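You operate a simulated robot arm through the tools that you are given. There is no shell and no other tool. Be economical: measure what you need, move in short steps, check, and stop when the job is done.

The job below is to be done with a simulated robot arm. You get a single attempt, and the scene is never put back.

Task
Put things in order on the top of the long steel bench. At the end: the yellow nozzle stands where the small yellow sponge stood; the blue block from the top of the long steel bench stands where the green block stood; the small yellow sponge stands where the blue block stood; the green block from the top of the long steel bench is in the small blue bin; whatever was shut is shut again. Leave all else as you found it, and nothing knocked over.
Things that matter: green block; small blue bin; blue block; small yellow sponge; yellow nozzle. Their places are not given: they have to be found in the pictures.

Only the result counts: the job must be done as asked and must still hold three seconds after the hand-in. Knocking over, shifting, dropping, spilling or breaking anything else fails it.

Robot
A 7-joint arm with a two-finger parallel gripper, fixed in place. Base frame: the origin is at the foot of the arm, x ahead of it, y to its left, z up; the work surface is at about z = 0. Lengths are in mm, angles in degrees, forces in N, time in s.
With the tool pointing down near the work surface it reaches from about 220 to 580 mm from the base axis. Its first joint turns from -66.0 to 66.0 degrees. Payload 2.5 kg.
Tool frame: the origin (TCP) lies between the finger pads and is the grasp point; the fingertips stand 23 mm ahead of it; z points along the fingers, y is the line along which they close. Largest opening 94 mm; finger width 38, thickness 10; the body of the gripper, 54 by 96 mm, starts 39 mm behind the TCP.
Orientation is that of the tool frame in the base frame, as a unit quaternion [w, x, y, z]. With the fingers straight down and closing along the base's y, the tool's x points along the base's -x, its y along +y and its z along -z.

Tools
- The arm moves only by the tool apply_moves. Its argument "deltas" is one flat list of numbers, 7 for each row, row after row: the shift along the base's x, y, z in units of 20 mm (1.0 is 20 mm), then the turn, a rotation vector about the base's x, y, z in units of 5 degrees (1.0 is 5 degrees), then the opening, from 0 (shut) to 1 (fully open). In form: [tx, ty, tz, wx, wy, wz, grip, tx, ty, tz, wx, wy, wz, grip, ...]. A call has 1 to 12 rows; each row shifts and turns the commanded pose from where the row before left it. A call with a number of a shift or a turn outside -1 to 1 is refused whole. A row lasts 0.2 s, in which the tool goes at most 50 mm and 8.6 degrees; a call with a longer step from one row to the next is refused whole, and so is a gripper value outside its range. A pose out of reach is approached as far as the arm can. The call stops where the force on the tool passes 40 N (or 10 N more than at its start, if that is more) or the arm is blocked; 0.2 s more then pass. Each finger travels about 108 mm/s and halts on what it meets, pressing with about 33 N; the grip force reading is that of the motor and also rises with nothing between the fingers. The clock runs only during rows and for 0.2 s after the last one: add rows that do not move to give the fingers time. The reply holds the time, the measured pose of the TCP, the force on the tool along the base axes, the opening and the grip force, in the units named above and with some noise.
- Cameras (640 x 400 px; columns grow to the right, rows downward): "scene" is fixed at [113.5, -405.7, 542.4]; the picture's right is [0.85, -0.52, 0.00], its down [-0.31, -0.50, -0.81] and it looks along [0.42, 0.69, -0.59] (base axes); focal length 247 px, centre (320, 200). "wrist" rides on the gripper at [-39, 0, -44] in the tool frame; the picture's right is [0.00, -1.00, 0.00], its down [0.97, 0.00, -0.24] and it looks along [0.24, 0.00, 0.97] (tool axes); focal length 218 px, centre (320, 200).
- grab_frame(camera): a new picture of that camera. No time passes.
- point_at(camera, pixels): there is no depth. For up to 12 entries [column, row, z] of the newest picture of that camera ("zoom" is the newest enlarged one), the place [x, y] in the base frame at which the ray of that pixel passes the height z, good to about 3 mm. No time passes.
- close_up(camera, box): a new picture of the part [left, top, right, bottom] of that camera's present view, enlarged. No time passes.
- job_done(): hands the job in; it is judged then, once.

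Go step by step. Measure first, check grasps and placings, and put right what went wrong. The budget is 80 turns and 38 pictures, counting those below and the enlarged ones. Unless the task says otherwise, let go and move clear before handing in, and close with one line.

The tools are called after "Call:" as name(argument=value, ...) on one line, values as JSON. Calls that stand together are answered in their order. apply_moves: Moves the arm, as the interface text tells. Its arguments: {"type":"object","properties":{"deltas":{"type":"array","items":{"type":"number"}}},"required":["deltas"]} The other tools are called the same way: grab_frame (camera) takes a picture; point_at (camera, pixels) gives the place at which the rays of pixels pass given heights; close_up (camera, box) takes an enlarged picture of a part of a camera's view; job_done () hands the job in.

At the start:

```text
clock: 0.0
position: [350.6, -26.9, 400.6]
orientation: [0.0, 0.0, 1.0, 0.0]
ft_force: [-0.6, -0.5, 1.3]
opening: 94.0
grasp_force: 0.0
```

scene: 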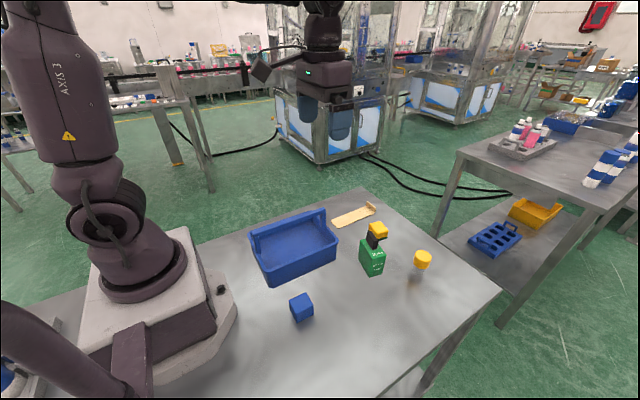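
wrist: 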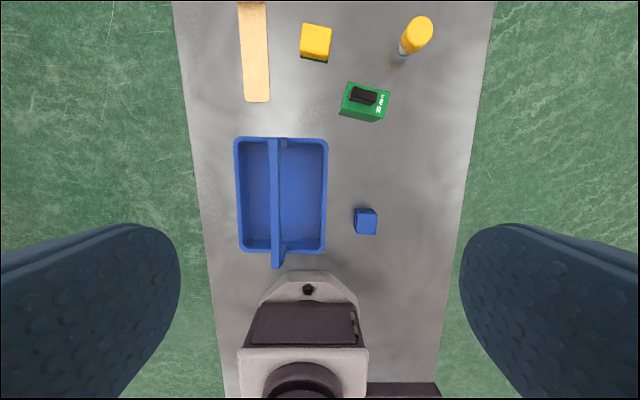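

The pictures show a blue bin, a small blue block (scene 301,307), a green block (372,255), a yellow cube (378,230) and a yellow-topped nozzle (422,260). I'll enlarge both views before measuring.

Call:
close_up(camera="scene", box=[230, 180, 470, 330])

Call:
close_up(camera="wrist", box=[200, 0, 480, 175])

```text
2.67 times, centred on (350, 255) of scene
```

zoom: 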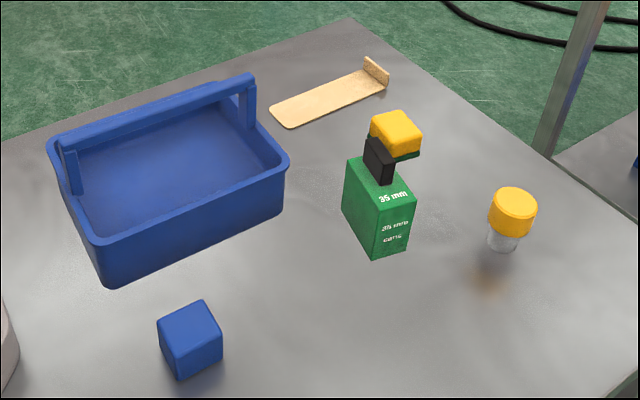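

```text
2.29 times, centred on (340, 88) of wrist
```

zoom: 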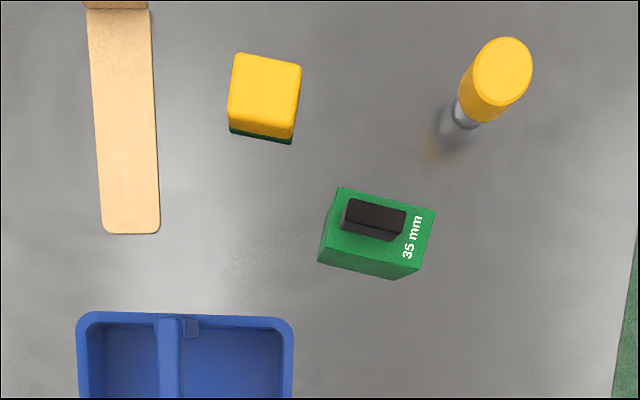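

The sponge (behind the green block) is a yellow slab with a green base, and the nozzle stands on a narrow clear foot. I'll get rough places from the wrist rays.

Call:
point_at(camera="zoom", pixels=[[265, 95, 40], [262, 138, 0], [375, 232, 50], [360, 275, 0], [405, 278, 0], [467, 118, 0], [503, 72, 60], [130, 225, 0]])

Call:
point_at(camera="wrist", pixels=[[366, 217, 40], [366, 234, 0], [234, 138, 60], [328, 138, 60], [326, 252, 60], [238, 252, 60], [276, 266, 90], [280, 140, 90]])

Call:
point_at(camera="scene", pixels=[[300, 321, 0], [372, 276, 0], [417, 274, 0], [422, 257, 60], [378, 224, 40], [273, 286, 0], [336, 259, 0], [250, 238, 60], [338, 240, 60], [301, 300, 40]])

```text
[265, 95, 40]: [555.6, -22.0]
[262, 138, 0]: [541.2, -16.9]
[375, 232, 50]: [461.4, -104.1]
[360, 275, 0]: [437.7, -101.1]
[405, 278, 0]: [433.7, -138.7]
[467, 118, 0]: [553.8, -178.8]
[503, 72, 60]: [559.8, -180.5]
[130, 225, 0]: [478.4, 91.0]
```

```text
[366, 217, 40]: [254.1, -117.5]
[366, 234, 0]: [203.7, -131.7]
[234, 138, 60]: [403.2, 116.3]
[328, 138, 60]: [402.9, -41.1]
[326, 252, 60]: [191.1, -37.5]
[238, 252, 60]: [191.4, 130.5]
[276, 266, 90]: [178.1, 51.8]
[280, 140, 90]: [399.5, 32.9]
```

```text
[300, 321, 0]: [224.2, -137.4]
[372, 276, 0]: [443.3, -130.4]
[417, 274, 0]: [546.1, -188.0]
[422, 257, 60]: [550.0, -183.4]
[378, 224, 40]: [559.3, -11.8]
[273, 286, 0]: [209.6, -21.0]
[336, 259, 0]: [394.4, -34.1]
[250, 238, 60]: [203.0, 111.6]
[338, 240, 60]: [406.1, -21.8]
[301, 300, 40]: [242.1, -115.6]
```

Rough places: blue block (240,-118), green (460,-105), sponge (557,-18), nozzle (555,-182), bin x 200–400 / y -40–115. I'll go lower over the far three for a better look.

Call:
apply_moves(deltas=[0.8, -0.4, -1, 0, 0, 0, 1, 0.8, -0.4, -1, 0, 0, 0, 1, 0.8, -0.4, -1, 0, 0, 0, 1, 0.8, -0.4, -1, 0, 0, 0, 1, 0.8, -0.4, -1, 0, 0, 0, 1, 0.8, -0.4, -1, 0, 0, 0, 1, 0.8, -0.4, -1, 0, 0, 0, 1, 0.8, -0.4, -1, 0, 0, 0, 1, 0, 0, 0, 0, 0, 0, 1])

Call:
grab_frame(camera="wrist")

```text
clock: 2.0
position: [479.4, -90.5, 240.6]
orientation: [0.0, 0.0, 1.0, 0.0]
ft_force: [0.0, -0.1, 0.1]
opening: 94.1
grasp_force: 0.1
```

```text
33 pictures are left
```

wrist: 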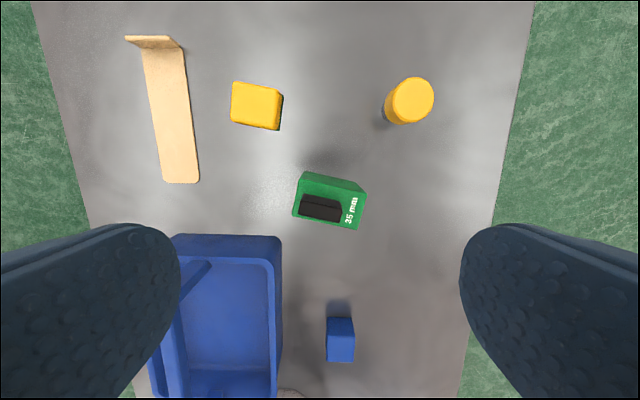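

From here sponge (256,106), green (328,201) and nozzle (408,100) are clear; an enlargement will give corners.

Call:
close_up(camera="wrist", box=[216, 70, 456, 240])

Call:
close_up(camera="scene", box=[340, 200, 450, 290])

```text
2.35 times, centred on (336, 155) of wrist
```

zoom: 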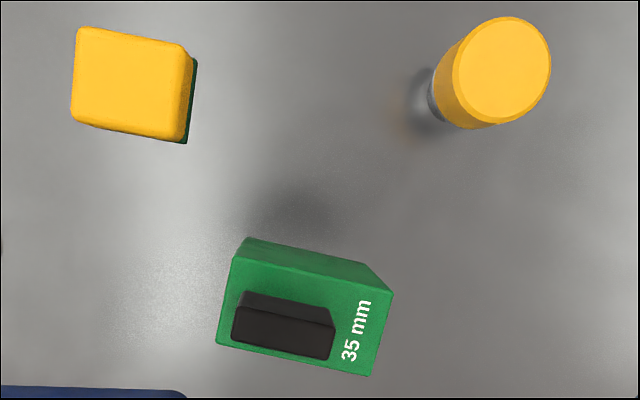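

```text
4.44 times, centred on (395, 245) of scene
```

zoom: 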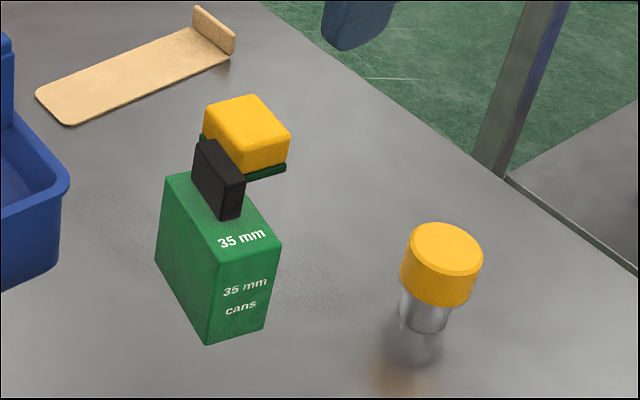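

I'll turn these corners into places at candidate heights.

Call:
point_at(camera="zoom", pixels=[[207, 345, 0], [264, 328, 0], [155, 259, 0], [422, 333, 0], [286, 173, 0], [217, 258, 50], [217, 258, 60], [282, 242, 60], [165, 175, 60], [446, 245, 60], [446, 245, 50]])

Call:
point_at(camera="wrist", pixels=[[305.4, 171.1, 0], [355.5, 181.3, 0], [297.8, 179.2, 60], [366.6, 194.5, 60], [357.7, 229.8, 60], [291.8, 214.5, 60], [233.2, 81.5, 30], [280.8, 90.4, 30], [277.4, 130.8, 30], [230.6, 121.9, 30], [413.8, 98.9, 60], [283.7, 94.7, 0]])

```text
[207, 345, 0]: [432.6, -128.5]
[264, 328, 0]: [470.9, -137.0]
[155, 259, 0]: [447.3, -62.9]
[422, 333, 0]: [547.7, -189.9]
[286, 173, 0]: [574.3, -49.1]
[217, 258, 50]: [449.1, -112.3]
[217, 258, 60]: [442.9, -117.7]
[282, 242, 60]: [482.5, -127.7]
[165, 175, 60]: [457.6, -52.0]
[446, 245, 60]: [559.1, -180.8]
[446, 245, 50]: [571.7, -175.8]
```

```text
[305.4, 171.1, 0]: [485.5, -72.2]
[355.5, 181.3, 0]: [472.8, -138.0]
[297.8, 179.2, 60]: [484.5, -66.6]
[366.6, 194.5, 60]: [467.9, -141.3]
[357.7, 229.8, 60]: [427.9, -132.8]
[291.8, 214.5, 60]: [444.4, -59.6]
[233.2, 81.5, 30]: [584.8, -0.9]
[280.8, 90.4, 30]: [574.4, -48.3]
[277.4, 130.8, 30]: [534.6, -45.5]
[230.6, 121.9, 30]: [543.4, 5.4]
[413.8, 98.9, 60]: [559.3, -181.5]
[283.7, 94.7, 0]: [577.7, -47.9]
```

Green block base is about (459,-100), ~67x39, ~80 high, turned ~12°; nozzle top (559,-181) at z 60; sponge (559,-22). Now the black handle's height and place, from both views.

Call:
point_at(camera="zoom", pixels=[[221, 161, 95], [221, 161, 105], [221, 161, 115], [221, 161, 85], [217, 258, 80], [282, 242, 80], [165, 175, 80]])

Call:
point_at(camera="wrist", pixels=[[320.7, 211.5, 95], [320.7, 211.5, 105], [320.7, 211.5, 115], [297.8, 179.2, 80], [366.6, 194.5, 80], [357.7, 229.8, 80], [291.8, 214.5, 80], [286, 199.6, 105], [326, 208, 105], [324.7, 223, 105], [340, 338, 40], [340, 318, 0]])

```text
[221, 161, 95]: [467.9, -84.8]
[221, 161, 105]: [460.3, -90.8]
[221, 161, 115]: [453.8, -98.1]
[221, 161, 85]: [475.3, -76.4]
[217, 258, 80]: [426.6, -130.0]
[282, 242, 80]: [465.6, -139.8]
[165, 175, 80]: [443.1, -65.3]
```

```text
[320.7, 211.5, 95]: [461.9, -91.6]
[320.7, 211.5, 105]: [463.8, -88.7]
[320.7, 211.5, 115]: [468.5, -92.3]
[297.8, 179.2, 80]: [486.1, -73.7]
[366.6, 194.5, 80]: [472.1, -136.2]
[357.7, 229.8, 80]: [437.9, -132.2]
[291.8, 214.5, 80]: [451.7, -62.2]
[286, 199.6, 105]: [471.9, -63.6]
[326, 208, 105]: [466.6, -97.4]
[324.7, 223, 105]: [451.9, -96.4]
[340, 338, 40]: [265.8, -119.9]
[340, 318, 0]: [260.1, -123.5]
```

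The black handle top is about (463,-90), z≈102, on a block ~75 high. Before grasping I'll look at the bin and the blue block from above.

Call:
apply_moves(deltas=[-1, 0.3, 0.4, 0, 0, 0, 1, -1, 0.3, 0.4, 0, 0, 0, 1, -1, 0.3, 0.4, 0, 0, 0, 1, -1, 0.3, 0.4, 0, 0, 0, 1, -1, 0.3, 0.4, 0, 0, 0, 1, -1, 0.3, 0.4, 0, 0, 0, 1, -1, 0.3, 0.4, 0, 0, 0, 1, -1, 0.3, 0.4, 0, 0, 0, 1, -1, 0.3, 0.4, 0, 0, 0, 1, 0, 0, 0, 0, 0, 0, 1])

Call:
grab_frame(camera="wrist")

Call:
close_up(camera="scene", box=[240, 200, 360, 330])

```text
clock: 4.2
position: [298.6, -37.7, 313.0]
orientation: [0.0, 0.0, 1.0, 0.0]
ft_force: [-0.4, -0.7, -0.1]
opening: 94.0
grasp_force: 0.0
```

```text
30 pictures are left
```

wrist: 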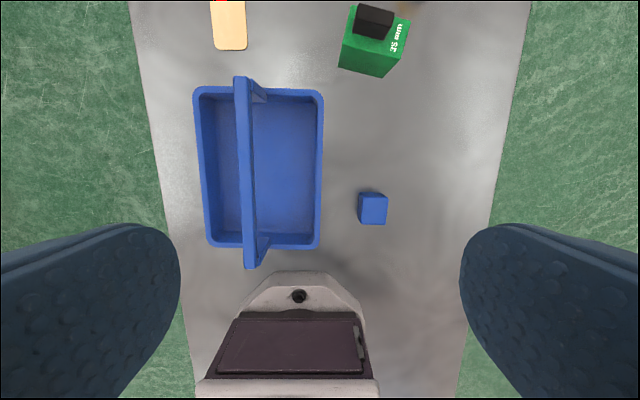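

```text
3.08 times, centred on (300, 265) of scene
```

zoom: 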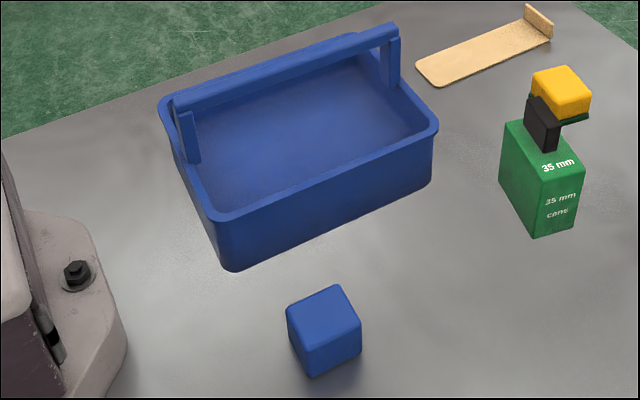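

The bin is a tote with a bar handle along its length. I'll measure the rim, bar, floor and blue block.

Call:
point_at(camera="zoom", pixels=[[220, 217, 50], [220, 217, 60], [437, 127, 60], [437, 127, 50], [232, 271, 0], [431, 188, 0], [178, 100, 100], [178, 100, 120], [390, 32, 100], [390, 32, 120], [308, 378, 0], [361, 355, 0]])

Call:
point_at(camera="wrist", pixels=[[324, 90, 50], [320, 248, 50], [324, 90, 60], [320, 248, 60], [194, 90, 60], [240, 78, 100], [240, 78, 120], [250, 266, 100], [255, 160, 110], [359, 197, 40], [386, 224, 40], [373, 192, 0]])

```text
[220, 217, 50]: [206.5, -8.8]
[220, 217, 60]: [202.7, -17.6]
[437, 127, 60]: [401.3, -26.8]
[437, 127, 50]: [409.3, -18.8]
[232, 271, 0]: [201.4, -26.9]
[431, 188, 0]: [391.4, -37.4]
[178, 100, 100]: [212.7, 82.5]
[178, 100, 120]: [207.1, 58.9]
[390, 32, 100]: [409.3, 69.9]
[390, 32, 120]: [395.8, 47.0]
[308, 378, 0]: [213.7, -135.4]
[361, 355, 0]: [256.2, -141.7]
```

```text
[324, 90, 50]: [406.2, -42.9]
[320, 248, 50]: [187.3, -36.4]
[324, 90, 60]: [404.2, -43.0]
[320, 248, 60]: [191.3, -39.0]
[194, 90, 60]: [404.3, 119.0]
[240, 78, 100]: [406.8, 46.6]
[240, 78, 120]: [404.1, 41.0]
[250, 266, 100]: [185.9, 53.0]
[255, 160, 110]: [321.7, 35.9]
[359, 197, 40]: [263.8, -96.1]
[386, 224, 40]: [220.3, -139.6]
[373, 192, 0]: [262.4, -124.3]
```

Rim ~z 70–75, bar ~z 125 at y≈32–48. I'll enlarge the blue block while the camera is above it.

Call:
close_up(camera="wrist", box=[340, 170, 410, 240])

```text
5.71 times, centred on (375, 205) of wrist
```

zoom: 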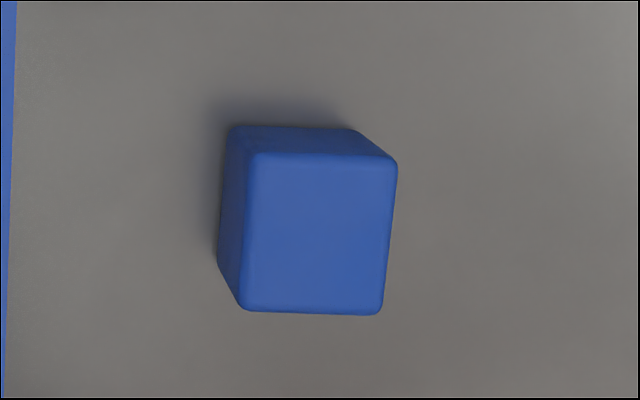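

Call:
point_at(camera="zoom", pixels=[[228, 126, 0], [353, 130, 0], [217, 268, 0], [250, 153, 40], [397, 161, 40], [382, 315, 40], [240, 308, 40], [319, 235, 40], [397, 161, 35], [240, 308, 35]])

```text
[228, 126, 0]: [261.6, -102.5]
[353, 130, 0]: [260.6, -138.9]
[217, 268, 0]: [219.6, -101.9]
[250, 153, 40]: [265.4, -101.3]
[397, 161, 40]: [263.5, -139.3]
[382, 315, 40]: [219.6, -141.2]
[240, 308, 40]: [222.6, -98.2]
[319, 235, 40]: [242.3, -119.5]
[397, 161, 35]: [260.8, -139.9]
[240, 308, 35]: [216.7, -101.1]
```

Blue block centre is (241.5,-120), ~40 cube, ~2.5° yaw. Now going over the green block's black handle, turning +78.5° so the fingers close across it.

Call:
apply_moves(deltas=[0.683, -0.216, -0.4, 0, 0, 0.98125, 1, 0.683, -0.216, -0.4, 0, 0, 0.98125, 1, 0.683, -0.216, -0.4, 0, 0, 0.98125, 1, 0.683, -0.216, -0.4, 0, 0, 0.98125, 1, 0.683, -0.216, -0.4, 0, 0, 0.98125, 1, 0.683, -0.216, -0.4, 0, 0, 0.98125, 1, 0.683, -0.216, -0.4, 0, 0, 0.98125, 1, 0.683, -0.216, -0.4, 0, 0, 0.98125, 1, 0.683, -0.216, -0.4, 0, 0, 0.98125, 1, 0.683, -0.216, -0.4, 0, 0, 0.98125, 1, 0.683, -0.216, -0.4, 0, 0, 0.98125, 1, 0.683, -0.216, -0.4, 0, 0, 0.98125, 1])

Call:
apply_moves(deltas=[0, 0, 0, 0, 0, 0.98125, 0.6, 0, 0, 0, 0, 0, 0.98125, 0.6, 0, 0, 0, 0, 0, 0.98125, 0.6, 0, 0, 0, 0, 0, 0.98125, 0.6, 0, 0, 0, 0, 0, 0, 0.6])

Call:
grab_frame(camera="wrist")

```text
clock: 6.8
position: [464.3, -89.0, 216.5]
orientation: [0.0, -0.493, 0.87, 0.0]
ft_force: [-0.3, 0.2, -0.5]
opening: 94.0
grasp_force: 0.1
```

```text
clock: 8.0
position: [461.6, -88.8, 217.4]
orientation: [0.0, -0.633, 0.774, 0.0]
ft_force: [-0.3, -1.4, -0.1]
opening: 56.5
grasp_force: 0.0
```

```text
27 pictures are left
```

wrist: 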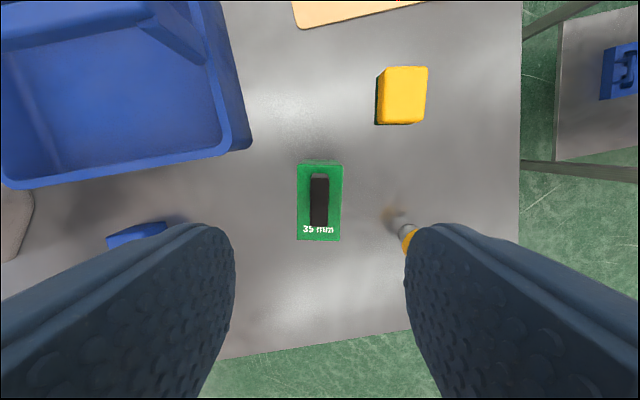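

Handle is square with the fingers (columns 310–329, rows 176–226). Confirming its place.

Call:
point_at(camera="wrist", pixels=[[310, 202, 101], [328, 202, 101], [319, 178, 101], [319, 226, 101], [298, 162, 74], [340, 240, 74], [340, 164, 74], [297, 240, 74]])

```text
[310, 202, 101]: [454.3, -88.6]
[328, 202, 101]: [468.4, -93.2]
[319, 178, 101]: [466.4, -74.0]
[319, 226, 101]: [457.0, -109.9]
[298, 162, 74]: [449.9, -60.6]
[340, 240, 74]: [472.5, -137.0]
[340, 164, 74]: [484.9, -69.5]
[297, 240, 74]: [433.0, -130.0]
```

Handle centre (461.5,-91). Descending to z 101 and closing.

Call:
apply_moves(deltas=[0, -0.1, -1, 0, 0, 0, 0.6, 0, 0, -1, 0, 0, 0, 0.6, 0, 0, -1, 0, 0, 0, 0.6, 0, 0, -1, 0, 0, 0, 0.6, 0, 0, -0.9, 0, 0, 0, 0.6, 0, 0, -0.5, 0, 0, 0, 0.6, 0, 0, -0.4, 0, 0, 0, 0.6, 0, 0, 0, 0, 0, 0, 0.6])

Call:
grab_frame(camera="scene")

```text
clock: 9.8
position: [464.1, -91.6, 101.6]
orientation: [0.0, -0.634, 0.774, 0.001]
ft_force: [0.4, -0.1, -0.3]
opening: 56.3
grasp_force: 0.0
```

```text
26 pictures are left
```

scene: 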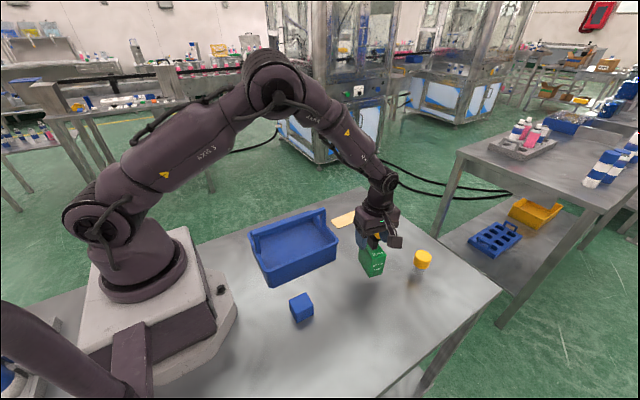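

No contact on the way down. Closing and test-lifting 20 mm.

Call:
apply_moves(deltas=[0, 0, 0, 0, 0, 0, 0, 0, 0, 0, 0, 0, 0, 0, 0, 0, 0, 0, 0, 0, 0, 0, 0, 0, 0, 0, 0, 0, 0, 0, 0.5, 0, 0, 0, 0, 0, 0, 0.5, 0, 0, 0, 0, 0, 0, 0, 0, 0, 0, 0])

Call:
close_up(camera="scene", box=[320, 190, 450, 290])

```text
clock: 11.4
position: [463.4, -92.4, 123.4]
orientation: [0.0, -0.633, 0.774, 0.0]
ft_force: [0.0, -0.2, -2.0]
opening: 13.9
grasp_force: 33.3
```

```text
4.00 times, centred on (385, 240) of scene
```

zoom: 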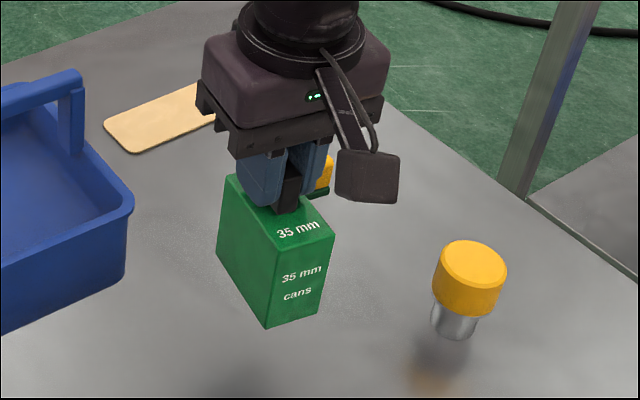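

Held (opening 13.9, block off the bench). Lifting high, turning back and carrying over the bin.

Call:
apply_moves(deltas=[0, 0, 1, 0, 0, 0, 0, 0, 0, 1, 0, 0, 0, 0, 0, 0, 1, 0, 0, -0.98125, 0, 0, 0, 1, 0, 0, -0.98125, 0, 0, 0, 1, 0, 0, -0.98125, 0, 0, 0, 1, 0, 0, -0.98125, 0, 0, 0, 0.5, 0, 0, -0.98125, 0, -0.4, 0.2, 0, 0, 0, -0.98125, 0, -0.75, 0.4, 0, 0, 0, -0.98125, 0, -0.75, 0.4, 0, 0, 0, -0.98125, 0, -0.75, 0.4, 0, 0, 0, -0.98125, 0, -0.75, 0.4, 0, 0, 0, -0.98125, 0])

Call:
apply_moves(deltas=[-0.75, 0.4, 0, 0, 0, -0.98125, 0, -0.75, 0.4, 0, 0, 0, -0.98125, 0, -0.75, 0.4, 0, 0, 0, -0.98125, 0, -0.75, 0.4, 0, 0, 0, -0.98125, 0, -0.75, 0.4, 0, 0, 0, -0.98125, 0, -0.75, 0.5, 0, 0, 0, -0.98125, 0, 0, 0, 0, 0, 0, 0, 0])

Call:
grab_frame(camera="wrist")

Call:
grab_frame(camera="scene")

```text
clock: 14.0
position: [397.0, -53.9, 250.1]
orientation: [0.001, -0.253, 0.967, 0.001]
ft_force: [-0.7, 0.1, -1.2]
opening: 13.8
grasp_force: 33.1
```

```text
clock: 15.6
position: [304.0, -4.2, 250.4]
orientation: [0.0, 0.002, 1.0, 0.0]
ft_force: [1.1, -0.7, -2.3]
opening: 13.5
grasp_force: 32.7
```

```text
24 pictures are left
```

wrist: 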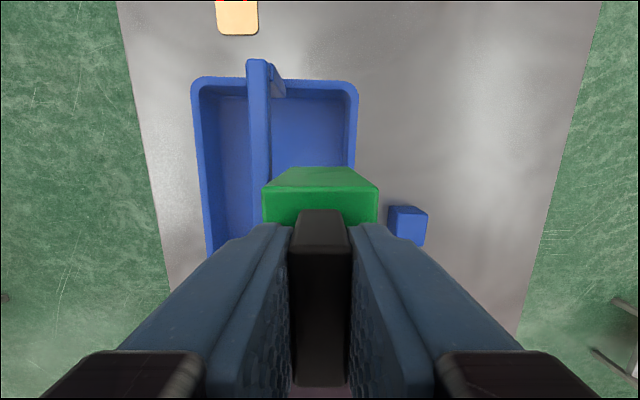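

```text
23 pictures are left
```

scene: 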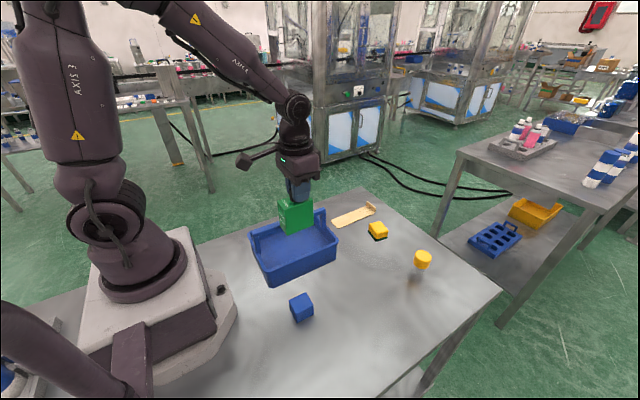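

Block aligned with the bin. Checking wall and bar lines in this view.

Call:
point_at(camera="wrist", pixels=[[348, 100, 72], [358, 90, 72], [346, 160, 5], [247, 62, 128], [269, 100, 128], [273, 165, 128], [340, 160, 5], [378, 186, 153], [263, 186, 153]])

```text
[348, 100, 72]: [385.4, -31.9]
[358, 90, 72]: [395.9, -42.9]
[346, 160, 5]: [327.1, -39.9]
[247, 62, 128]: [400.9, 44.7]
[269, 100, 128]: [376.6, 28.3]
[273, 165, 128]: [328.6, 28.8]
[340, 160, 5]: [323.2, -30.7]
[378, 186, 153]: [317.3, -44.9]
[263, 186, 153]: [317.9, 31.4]
```

Free gap is y -32 to 28; block spans about -24 to 16. Descending to just above the floor.

Call:
apply_moves(deltas=[0, 0, -1, 0, 0, 0, 0, 0, 0, -1, 0, 0, 0, 0, 0, 0, -1, 0, 0, 0, 0, 0, 0, -1, 0, 0, 0, 0, 0, 0, -1, 0, 0, 0, 0, 0, 0, -1, 0, 0, 0, 0, 0, 0, -0.7, 0, 0, 0, 0, 0, 0, 0, 0, 0, 0, 0])

Call:
grab_frame(camera="scene")

```text
clock: 17.1
position: [307.2, -5.3, 132.1]
orientation: [0.002, 0.0, 1.0, 0.0]
ft_force: [-4.2, -0.5, 16.9]
opening: 13.8
grasp_force: 32.9
stopped in row 7: the force on the tool passed its limit (the readings are from after the stop); the commanded pose is now the measured one
```

```text
22 pictures are left
```

scene: 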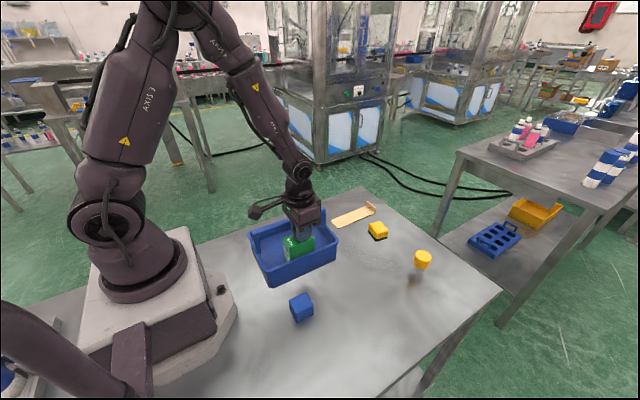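

Contact at z 132 (16.9 N up), earlier than expected. Looking closely.

Call:
close_up(camera="scene", box=[240, 190, 350, 290])

Call:
grab_frame(camera="wrist")

```text
4.00 times, centred on (295, 240) of scene
```

zoom: 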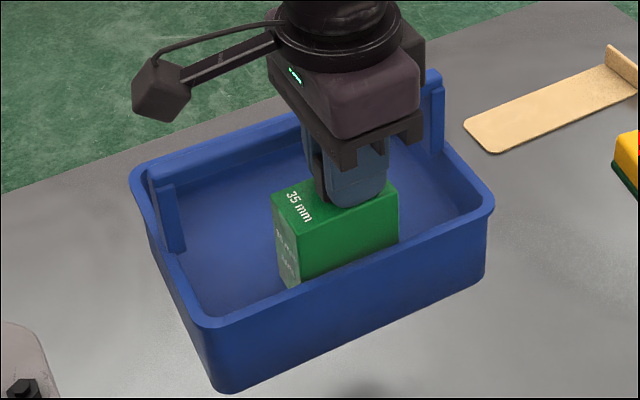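

```text
20 pictures are left
```

wrist: 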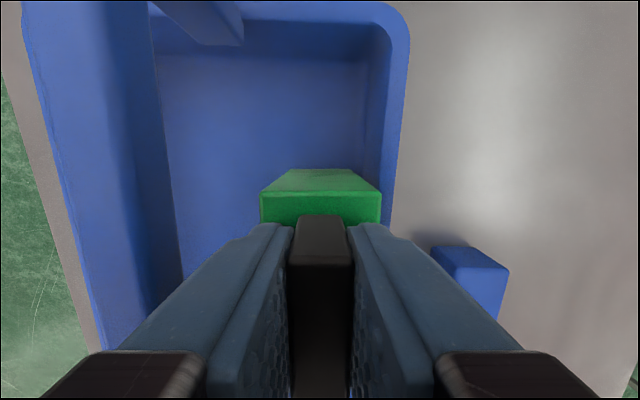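

Call:
point_at(camera="zoom", pixels=[[290, 287, 30], [290, 287, 5], [278, 262, 30], [298, 230, 105], [272, 192, 105]])

Call:
point_at(camera="wrist", pixels=[[380, 195, 105], [262, 195, 105], [362, 70, 30], [362, 70, 5], [362, 150, 30], [362, 150, 5], [380, 150, 72], [405, 60, 72], [290, 170, 30], [365, 180, 30]])

```text
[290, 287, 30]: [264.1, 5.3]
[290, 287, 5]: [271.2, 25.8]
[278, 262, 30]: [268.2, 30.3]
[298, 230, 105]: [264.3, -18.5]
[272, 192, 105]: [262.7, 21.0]
```

```text
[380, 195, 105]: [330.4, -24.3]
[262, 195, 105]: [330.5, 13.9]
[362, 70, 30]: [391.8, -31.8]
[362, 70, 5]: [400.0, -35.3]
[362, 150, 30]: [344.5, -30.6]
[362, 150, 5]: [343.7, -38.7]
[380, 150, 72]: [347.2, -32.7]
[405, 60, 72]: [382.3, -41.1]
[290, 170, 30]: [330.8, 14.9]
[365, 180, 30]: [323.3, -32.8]
```

The block's bottom edge matches z≈30 and walls clear it on all sides, so the bin floor is simply raised and the block stands on it. Releasing gently and rising.

Call:
apply_moves(deltas=[0, 0, 0.05, 0, 0, 0, 0, 0, 0, 0, 0, 0, 0, 0.32, 0, 0, 0, 0, 0, 0, 0.32, 0, 0, 0.5, 0, 0, 0, 0.32, 0, 0, 1, 0, 0, 0, 0.32, 0, 0, 1, 0, 0, 0, 0.32, 0, 0, 1, 0, 0, 0, 0.5, 0, 0, 1, 0, 0, 0, 0.7, 0, 0, 1, 0, 0, 0, 0.7])

Call:
grab_frame(camera="wrist")

```text
clock: 19.1
position: [307.0, -5.0, 242.6]
orientation: [0.001, 0.001, 1.0, 0.0]
ft_force: [-0.4, 0.0, 0.1]
opening: 65.9
grasp_force: 0.1
```

```text
19 pictures are left
```

wrist: 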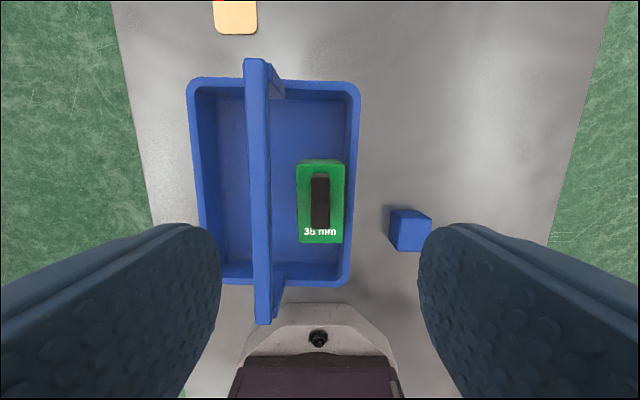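

Green stands well in the bin. Next, above the blue block at (241.5,-120).

Call:
apply_moves(deltas=[-0.545, -0.958, -0.2, 0, 0, 0.083, 0.7, -0.545, -0.958, -0.2, 0, 0, 0.083, 0.7, -0.545, -0.958, -0.2, 0, 0, 0.083, 0.7, -0.545, -0.958, -0.5, 0, 0, 0.083, 0.7, -0.545, -0.958, -1, 0, 0, 0.083, 0.7, -0.545, -0.958, -1, 0, 0, 0.083, 0.7, 0, 0, -1, 0, 0, 0, 0.7, 0, 0, -1, 0, 0, 0, 0.7, 0, 0, 0, 0, 0, 0, 0.7])

Call:
grab_frame(camera="wrist")

```text
clock: 21.1
position: [243.1, -121.1, 141.0]
orientation: [0.002, -0.022, 1.0, 0.0]
ft_force: [-0.5, 0.4, 0.6]
opening: 65.7
grasp_force: 0.1
```

```text
18 pictures are left
```

wrist: 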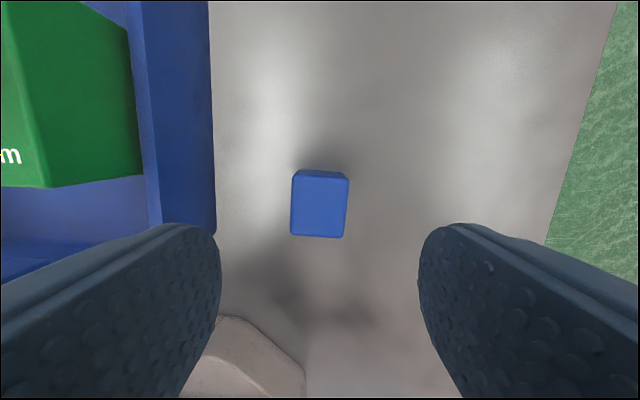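

Call:
point_at(camera="wrist", pixels=[[293, 176, 40], [349, 180, 40], [343, 238, 40], [290, 234, 40], [319, 207, 40], [298, 169, 0], [345, 171, 0]])

```text
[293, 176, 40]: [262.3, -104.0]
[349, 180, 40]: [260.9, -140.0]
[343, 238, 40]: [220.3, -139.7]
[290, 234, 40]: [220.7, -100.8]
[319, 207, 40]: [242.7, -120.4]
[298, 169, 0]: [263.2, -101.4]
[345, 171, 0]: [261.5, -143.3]
```

Centre (241.5,-120.8), yaw ≈ -1.5°. Correcting, descending and grasping.

Call:
apply_moves(deltas=[-0.07, 0, -1, 0, 0, -0.75, 0.7, 0, 0, -1, 0, 0, 0, 0.7, 0, 0, -1, 0, 0, 0, 0.7, 0, 0, -1, 0, 0, 0, 0.7, 0, 0, -0.9, 0, 0, 0, 0.7, 0, 0, -0.75, 0, 0, 0, 0.7, 0, 0, 0, 0, 0, 0, 0.7, 0, 0, 0, 0, 0, 0, 0, 0, 0, 0, 0, 0, 0, 0, 0, 0, 0, 0, 0, 0, 0])

```text
clock: 23.3
position: [239.5, -119.0, 28.0]
orientation: [0.001, 0.01, 1.0, -0.001]
ft_force: [0.2, 0.3, 0.4]
opening: 39.1
grasp_force: 33.3
```

Blue held (39.1 mm). Lifting and carrying to the green block's old place (460,-100).

Call:
apply_moves(deltas=[0, 0, 1, 0, 0, 0, 0, 0, 0, 1, 0, 0, 0, 0, 0, 0, 1, 0, 0, 0, 0, 0.9, 0.1, 0.5, 0, 0, 0, 0, 1, 0.1, 0, 0, 0, 0, 0, 1, 0.1, 0, 0, 0, 0, 0, 1, 0.1, 0, 0, 0, 0, 0, 1, 0.1, 0, 0, 0, 0, 0, 1, 0.1, 0, 0, 0, 0, 0, 1, 0.1, 0, 0, 0, 0, 0, 1, 0.1, 0, 0, 0, 0, 0, 1, 0.1, 0, 0, 0, 0, 0])

Call:
apply_moves(deltas=[1, 0.1, 0, 0, 0, 0, 0, 1, 0.05, 0, 0, 0, 0, 0, 0, 0, 0, 0, 0, 0, 0, 0, 0, 0, 0, 0, 0, 0])

```text
clock: 25.9
position: [419.5, -101.2, 98.0]
orientation: [0.002, 0.01, 1.0, 0.0]
ft_force: [-0.5, -0.2, -0.7]
opening: 39.2
grasp_force: 33.2
```

```text
clock: 26.9
position: [458.9, -98.9, 97.9]
orientation: [0.001, 0.01, 1.0, 0.0]
ft_force: [0.3, -0.8, -1.3]
opening: 39.1
grasp_force: 33.4
```

At (459,-99), descending 69 mm to set it down.

Call:
apply_moves(deltas=[0, -0.05, -1, 0, 0, 0, 0, 0, 0, -1, 0, 0, 0, 0, 0, 0, -0.8, 0, 0, 0, 0, 0, 0, -0.4, 0, 0, 0, 0, 0, 0, -0.25, 0, 0, 0, 0, 0, 0, 0, 0, 0, 0, 0])

Call:
close_up(camera="scene", box=[330, 190, 450, 290])

```text
clock: 28.3
position: [459.0, -100.2, 29.5]
orientation: [0.002, 0.01, 1.0, 0.0]
ft_force: [-0.2, 0.0, -1.2]
opening: 39.2
grasp_force: 33.5
```

```text
4.00 times, centred on (390, 240) of scene
```

zoom: 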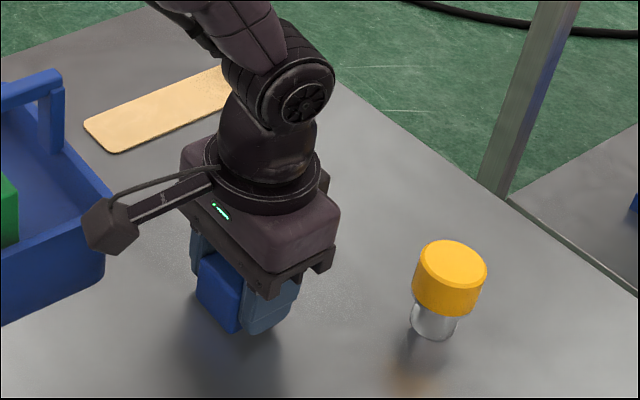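

Nearly touching. Lowering 1.5 mm, releasing, and rising, then moving to look at the sponge.

Call:
apply_moves(deltas=[0, 0, -0.08, 0, 0, 0, 0, 0, 0, 0, 0, 0, 0, 0.7, 0, 0, 0, 0, 0, 0, 0.7, 0, 0, 0.6, 0, 0, 0, 0.7, 0, 0, 1, 0, 0, 0, 0.7, 0, 0, 1, 0, 0, 0, 0.7, 0, 0, 1, 0, 0, 0, 0.8, 0, 0, 1, 0, 0, 0, 0.8, 0.7, 0.9, 1, 0, 0, -0.6, 0.8, 0.8, 1, 0.6, 0, 0, -0.6, 0.8, 0.8, 1, 0, 0, 0, -0.6, 0.8, 0.8, 0.9, 0, 0, 0, -0.6, 0.8])

Call:
grab_frame(camera="wrist")

```text
clock: 30.9
position: [518.9, -23.7, 151.5]
orientation: [0.002, 0.116, 0.993, 0.0]
ft_force: [0.1, -0.5, -0.6]
opening: 75.2
grasp_force: 0.0
```

```text
16 pictures are left
```

wrist: 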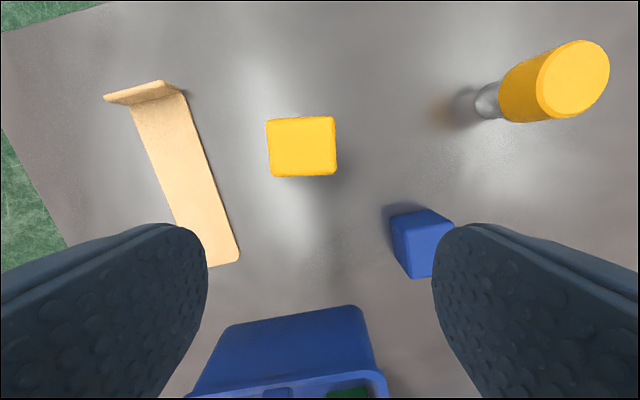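

Blue stands at its new place. Measuring sponge, nozzle and blue.

Call:
close_up(camera="wrist", box=[255, 100, 351, 190])

Call:
point_at(camera="wrist", pixels=[[267, 120, 30], [335, 116, 30], [337, 175, 30], [271, 177, 30], [302, 147, 30], [302, 147, 40], [573, 79, 60], [488, 102, 0], [395, 222, 38], [448, 222, 38], [413, 278, 0], [388, 214, 0]])

```text
4.44 times, centred on (303, 145) of wrist
```

zoom: 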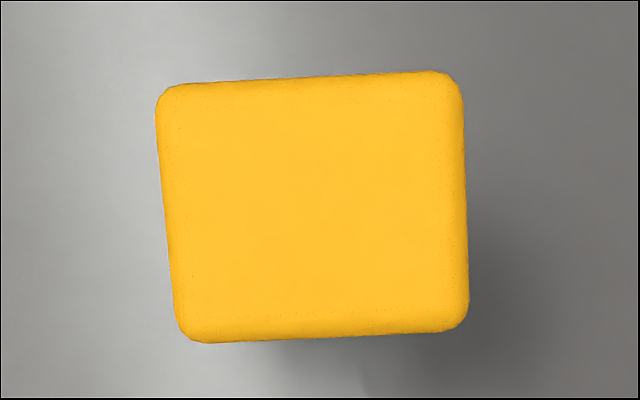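

```text
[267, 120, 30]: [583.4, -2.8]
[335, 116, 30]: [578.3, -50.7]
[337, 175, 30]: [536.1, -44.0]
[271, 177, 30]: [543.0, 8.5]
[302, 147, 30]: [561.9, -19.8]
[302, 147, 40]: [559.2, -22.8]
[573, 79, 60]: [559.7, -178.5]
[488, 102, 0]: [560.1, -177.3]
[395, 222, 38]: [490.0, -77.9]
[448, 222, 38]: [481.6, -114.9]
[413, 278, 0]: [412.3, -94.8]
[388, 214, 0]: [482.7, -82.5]
```

Sponge centre ≈(560,-22), yaw ≈ -10°. Going over it, descending to z 26 and grasping.

Call:
apply_moves(deltas=[1, 0.08, -0.5, 0, 0, 0.6, 0.8, 1.05, 0, -0.75, 0, 0, 0, 0.8])

```text
refused: 1.05 is not a number from -1 to 1
```

Call:
apply_moves(deltas=[1, 0.08, -0.5, 0, 0, 0.6, 0.8, 1, 0, -0.75, 0, 0, 0, 0.8, 0.05, 0, -1, 0, 0, 0, 0.8, 0, 0, -1, 0, 0, 0, 0.8, 0, 0, 0, 0, 0, 0, 0.8])

```text
clock: 32.1
position: [560.6, -23.1, 87.0]
orientation: [0.001, 0.088, 0.996, 0.0]
ft_force: [-0.1, -0.6, -0.5]
opening: 75.5
grasp_force: 0.0
```

Position (560.6,-23,87) is over the sponge and reachable. Descending and closing.

Call:
apply_moves(deltas=[0, 0.04, -1, 0, 0, 0, 0.8, 0, 0, -1, 0, 0, 0, 0.8, 0, 0, -0.7, 0, 0, 0, 0.8, 0, 0, -0.35, 0, 0, 0, 0.8, 0, 0, 0, 0, 0, 0, 0.8, 0, 0, 0, 0, 0, 0, 0, 0, 0, 0, 0, 0, 0, 0, 0, 0, 0, 0, 0, 0, 0, 0, 0, 0, 0, 0, 0, 0])

Call:
close_up(camera="scene", box=[330, 190, 450, 290])

```text
clock: 34.1
position: [561.4, -22.2, 26.7]
orientation: [0.001, 0.089, 0.996, 0.0]
ft_force: [-0.2, -1.0, -0.6]
opening: 48.9
grasp_force: 32.9
```

```text
4.00 times, centred on (390, 240) of scene
```

zoom: 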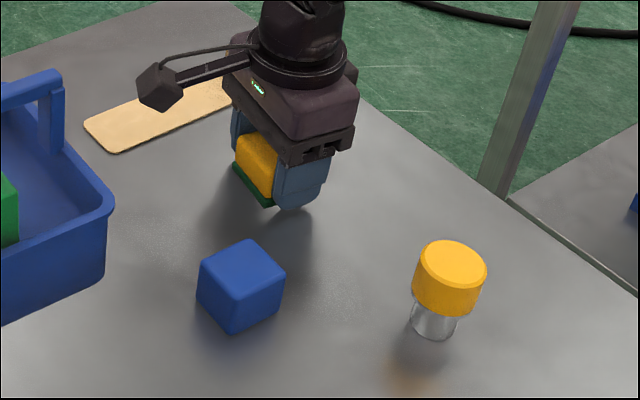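

Sponge held (48.9). Lifting high and carrying to the blue block's old place (241.5,-120.5).

Call:
apply_moves(deltas=[0, 0, 1, 0, 0, 0, 0, 0, 0, 1, 0, 0, 0, 0, 0, 0, 1, 0, 0, 0, 0, -1, -0.4, 0.95, 0, 0, 0.3, 0, -1, -0.4, 0.95, 0, 0, 0.3, 0, -1, -0.4, 0.95, 0, 0, 0.3, 0, -1, -0.4, 0.95, 0, 0, 0.3, 0, -1, -0.4, 0.95, 0, 0, 0.3, 0, -1, -0.4, 0.95, 0, 0, 0.3, 0, -1, -0.4, 0, 0, 0, 0, 0, -1, -0.4, 0, 0, 0, 0, 0, -1, -0.4, 0, 0, 0, 0, 0])

Call:
apply_moves(deltas=[-1, -0.4, 0, 0, 0, 0, 0, -1, -0.4, 0, 0, 0, 0, 0, -1, -0.4, 0, 0, 0, 0, 0, -1, -0.12, 0, 0, 0, 0, 0, -1, 0, 0, 0, 0, 0, 0, -1, 0, 0, 0, 0, 0, 0, -0.95, 0, 0, 0, 0, 0, 0, 0, 0, 0, 0, 0, 0, 0])

```text
clock: 36.7
position: [379.0, -94.3, 198.2]
orientation: [0.002, 0.011, 1.0, 0.0]
ft_force: [0.2, -0.9, -0.5]
opening: 48.5
grasp_force: 32.5
```

```text
clock: 38.5
position: [240.4, -120.0, 199.3]
orientation: [0.001, 0.011, 1.0, 0.0]
ft_force: [0.0, 0.3, 0.9]
opening: 48.7
grasp_force: 32.9
```

At (240.4,-120). Descending to set the sponge down.

Call:
apply_moves(deltas=[0.05, 0, -1, 0, 0, 0, 0, 0, 0, -1, 0, 0, 0, 0, 0, 0, -1, 0, 0, 0, 0, 0, 0, -1, 0, 0, 0, 0, 0, 0, -1, 0, 0, 0, 0, 0, 0, -1, 0, 0, 0, 0, 0, 0, -1, 0, 0, 0, 0, 0, 0, -0.9, 0, 0, 0, 0, 0, 0, -0.5, 0, 0, 0, 0, 0, 0, -0.22, 0, 0, 0, 0, 0, 0, 0, 0, 0, 0, 0])

Call:
close_up(camera="scene", box=[240, 220, 370, 340])

```text
clock: 40.9
position: [245.0, -119.2, 27.9]
orientation: [0.002, 0.012, 1.0, 0.0]
ft_force: [0.0, 0.0, -0.1]
opening: 48.6
grasp_force: 33.1
```

```text
3.33 times, centred on (305, 280) of scene
```

zoom: 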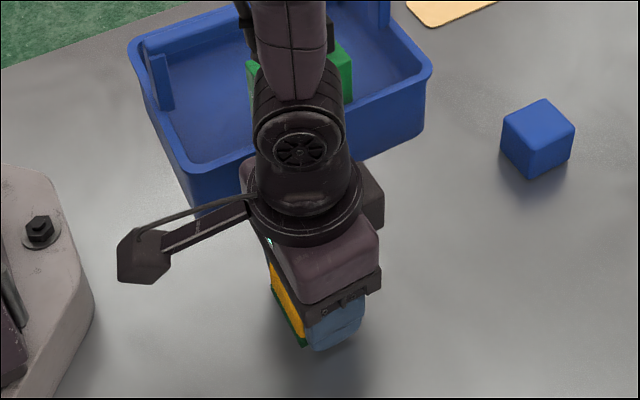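

The x reading of 245 may be noise; I'll lower 1 mm and read again before releasing.

Call:
apply_moves(deltas=[0, 0, -0.05, 0, 0, 0, 0, 0, 0, 0, 0, 0, 0, 0])

```text
clock: 41.5
position: [243.3, -120.2, 25.6]
orientation: [0.002, 0.01, 1.0, 0.0]
ft_force: [-0.5, 1.3, 2.0]
opening: 48.6
grasp_force: 33.1
```

Good: (≈242.5,-120), touching down. Releasing and rising.

Call:
apply_moves(deltas=[0, 0, 0, 0, 0, 0, 0.75, 0, 0, 0, 0, 0, 0, 0.75, 0, 0, 0.5, 0, 0, 0, 0.75, 0, 0, 1, 0, 0, 0, 0.75, 0, 0, 1, 0, 0, 0, 0.75, 0, 0, 1, 0, 0, 0, 0.75, 0, 0, 1, 0, 0, 0, 0.75, 0, 0, 1, 0, 0, 0, 0.75, 0, 0, 1, 0, 0, 0, 0.75])

Call:
grab_frame(camera="wrist")

```text
clock: 43.5
position: [243.4, -120.1, 156.6]
orientation: [0.002, 0.01, 1.0, -0.001]
ft_force: [-0.1, -0.4, 0.9]
opening: 70.5
grasp_force: 0.1
```

```text
12 pictures are left
```

wrist: 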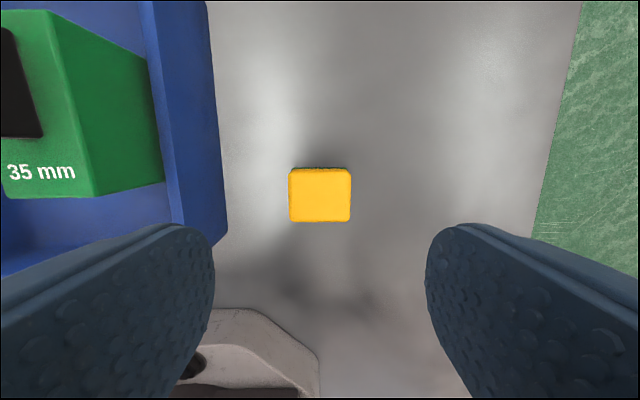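

Call:
point_at(camera="wrist", pixels=[[289, 170, 30], [351, 170, 30], [351, 222, 30], [289, 222, 30], [320, 196, 30], [320, 167, 0]])

```text
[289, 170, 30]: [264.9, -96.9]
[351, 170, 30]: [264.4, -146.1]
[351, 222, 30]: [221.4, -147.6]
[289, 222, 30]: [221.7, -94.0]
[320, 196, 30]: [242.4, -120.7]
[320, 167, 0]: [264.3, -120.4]
```

Sponge sits at (243,-121). Now to the nozzle: approach to (≈500,-170) with yaw about -18° and look.

Call:
apply_moves(deltas=[1, -0.2, 0, 0, 0, -0.28, 0.75, 1, -0.2, 0, 0, 0, -0.28, 0.75, 1, -0.2, 0, 0, 0, -0.28, 0.75, 1, -0.2, 0, 0, 0, -0.28, 0.75, 1, -0.2, 0, 0, 0, -0.28, 0.75, 1, -0.2, 0, 0, 0, -0.28, 0.75, 1, -0.2, 0, 0, 0, -0.28, 0.75, 1, -0.2, 0, 0, 0, -0.28, 0.75, 1, -0.2, 0, 0, 0, -0.28, 0.75, 1, -0.2, 0, 0, 0, -0.28, 0.75, 1, -0.2, 0, 0, 0, -0.28, 0.75, 1, -0.2, 0, 0, 0, -0.28, 0.75])

Call:
apply_moves(deltas=[1, -0.2, 0, 0, 0, 0, 0.75, 0, 0, 0, 0, 0, 0, 0.75])

Call:
grab_frame(camera="wrist")

```text
clock: 46.1
position: [483.2, -168.9, 157.5]
orientation: [0.002, 0.158, 0.987, 0.0]
ft_force: [-0.1, 0.4, 0.4]
opening: 70.6
grasp_force: 0.0
```

```text
clock: 46.7
position: [503.2, -171.5, 155.1]
orientation: [0.002, 0.156, 0.988, 0.0]
ft_force: [-0.1, -0.3, -0.4]
opening: 70.5
grasp_force: 0.1
```

```text
11 pictures are left
```

wrist: 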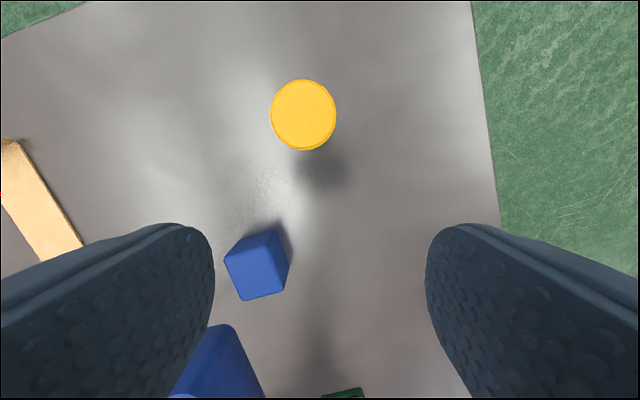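

Call:
point_at(camera="wrist", pixels=[[303, 115, 60], [270, 115, 60], [337, 115, 60], [303, 79, 60], [303, 151, 60], [303, 151, 20]])

```text
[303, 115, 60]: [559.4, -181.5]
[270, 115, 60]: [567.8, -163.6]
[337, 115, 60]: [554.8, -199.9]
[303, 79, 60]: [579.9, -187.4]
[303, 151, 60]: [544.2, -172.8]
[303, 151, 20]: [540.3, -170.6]
```

Nozzle cap centre (560.5,-181), Ø≈39. Moving over it at z≈110 to test the reach.

Call:
apply_moves(deltas=[0.95, -0.16, -0.5, 0, 0, 0, 0.75, 0.95, -0.16, -0.75, 0, 0, 0, 0.75, 0.95, -0.16, -0.75, 0, 0, 0, 0.75, 0, 0, 0, 0, 0, 0, 0.75])

```text
clock: 47.7
position: [560.5, -178.9, 114.8]
orientation: [0.002, 0.156, 0.988, 0.0]
ft_force: [-0.1, 0.4, 0.0]
opening: 70.5
grasp_force: 0.0
```

Reached. Descending to z≈42 (cap spans ~25–60), fingertips at ~19.

Call:
apply_moves(deltas=[0, -0.08, -1, 0, 0, 0, 0.75, 0, 0, -1, 0, 0, 0, 0.75, 0, 0, -0.9, 0, 0, 0, 0.75, 0, 0, -0.7, 0, 0, 0, 0.75, 0, 0, 0, 0, 0, 0, 0.75])

Call:
close_up(camera="scene", box=[350, 190, 480, 290])

```text
clock: 48.9
position: [559.0, -182.6, 42.3]
orientation: [0.002, 0.157, 0.988, 0.0]
ft_force: [0.6, 0.1, -1.2]
opening: 70.7
grasp_force: 0.1
```

```text
4.00 times, centred on (415, 240) of scene
```

zoom: 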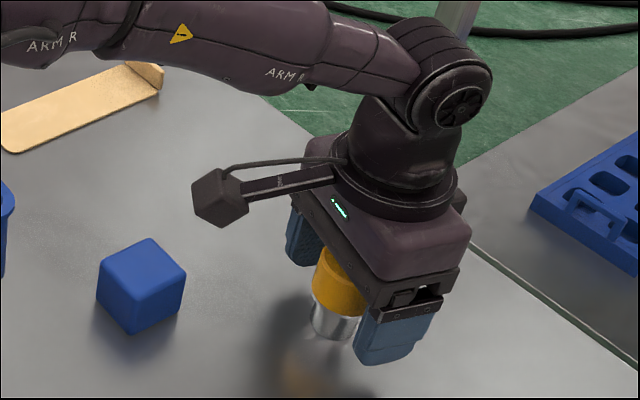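

Fingers straddle the cap, tool vertical. Closing and lifting.

Call:
apply_moves(deltas=[0, 0, 0, 0, 0, 0, 0, 0, 0, 0, 0, 0, 0, 0, 0, 0, 0, 0, 0, 0, 0, 0, 0, 0, 0, 0, 0, 0, 0, 0, 0.5, 0, 0, 0, 0, 0, 0, 1, 0, 0, 0, 0, 0, 0, 0, 0, 0, 0, 0])

Call:
close_up(camera="scene", box=[350, 190, 480, 290])

```text
clock: 50.5
position: [561.0, -182.5, 72.7]
orientation: [0.001, 0.156, 0.988, 0.0]
ft_force: [-0.6, -0.1, -1.2]
opening: 39.3
grasp_force: 33.0
```

```text
4.00 times, centred on (415, 240) of scene
```

zoom: 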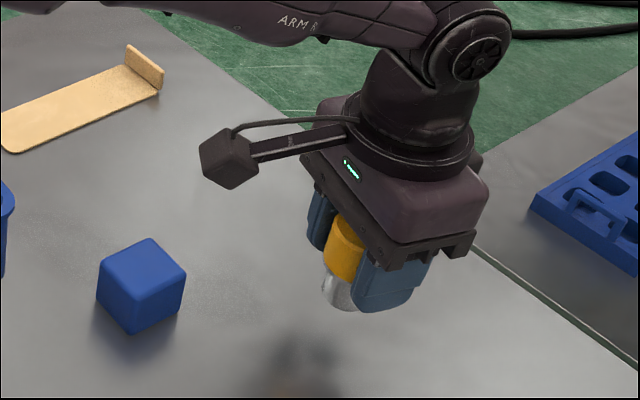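

Nozzle held (39.3). Carrying along y to the sponge's old spot (560,-22).

Call:
apply_moves(deltas=[0, 1, 0.4, 0, 0, 0.3, 0, 0, 1, 0, 0, 0, 0.3, 0, 0, 1, 0, 0, 0, 0.3, 0, 0, 1, 0, 0, 0, 0.3, 0, 0, 1, 0, 0, 0, 0.3, 0, 0, 1, 0, 0, 0, 0.3, 0, 0, 1, 0, 0, 0, 0.3, 0, 0, 0.98, 0, 0, 0, 0.3, 0, 0, 0, 0, 0, 0, 0, 0, 0, 0, 0, 0, 0, 0, 0])

```text
clock: 52.7
position: [559.9, -24.4, 83.6]
orientation: [0.002, 0.052, 0.999, 0.0]
ft_force: [0.7, -0.3, -1.4]
opening: 39.5
grasp_force: 33.2
```

Descending 37 mm, then reading.

Call:
apply_moves(deltas=[0, 0.06, -0.8, 0, 0, 0, 0, 0, 0, -0.7, 0, 0, 0, 0, 0, 0, -0.3, 0, 0, 0, 0, 0, 0, -0.1, 0, 0, 0, 0, 0, 0, 0, 0, 0, 0, 0])

Call:
close_up(camera="scene", box=[320, 180, 450, 280])

```text
clock: 53.9
position: [559.4, -24.1, 45.4]
orientation: [0.003, 0.053, 0.999, -0.001]
ft_force: [-0.1, -0.6, -1.2]
opening: 39.5
grasp_force: 32.6
```

```text
4.00 times, centred on (385, 230) of scene
```

zoom: 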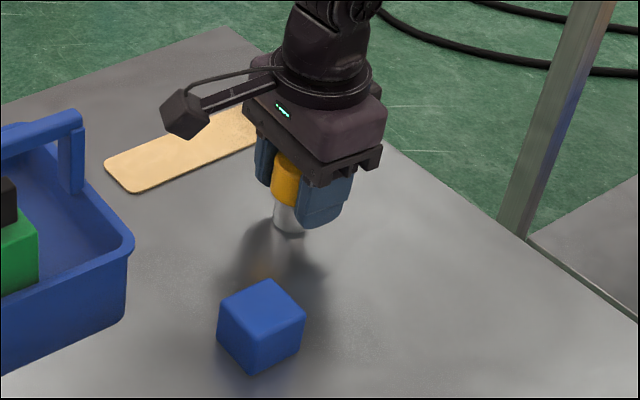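

Still about 1–3 mm up (-1.2 N weight). Lowering in tiny steps and shifting y by +1.

Call:
apply_moves(deltas=[0, 0.05, -0.05, 0, 0, 0, 0, 0, 0, -0.04, 0, 0, 0, 0, 0, 0, 0, 0, 0, 0, 0])

```text
clock: 54.7
position: [559.6, -22.1, 43.3]
orientation: [0.002, 0.052, 0.999, 0.0]
ft_force: [-0.4, 0.9, -1.3]
opening: 39.3
grasp_force: 32.1
```

Call:
apply_moves(deltas=[0, 0, -0.05, 0, 0, 0, 0, 0, 0, 0, 0, 0, 0, 0])

```text
clock: 55.3
position: [561.5, -21.2, 42.9]
orientation: [0.002, 0.054, 0.999, 0.0]
ft_force: [-3.2, -1.2, 3.6]
opening: 39.4
grasp_force: 32.4
```

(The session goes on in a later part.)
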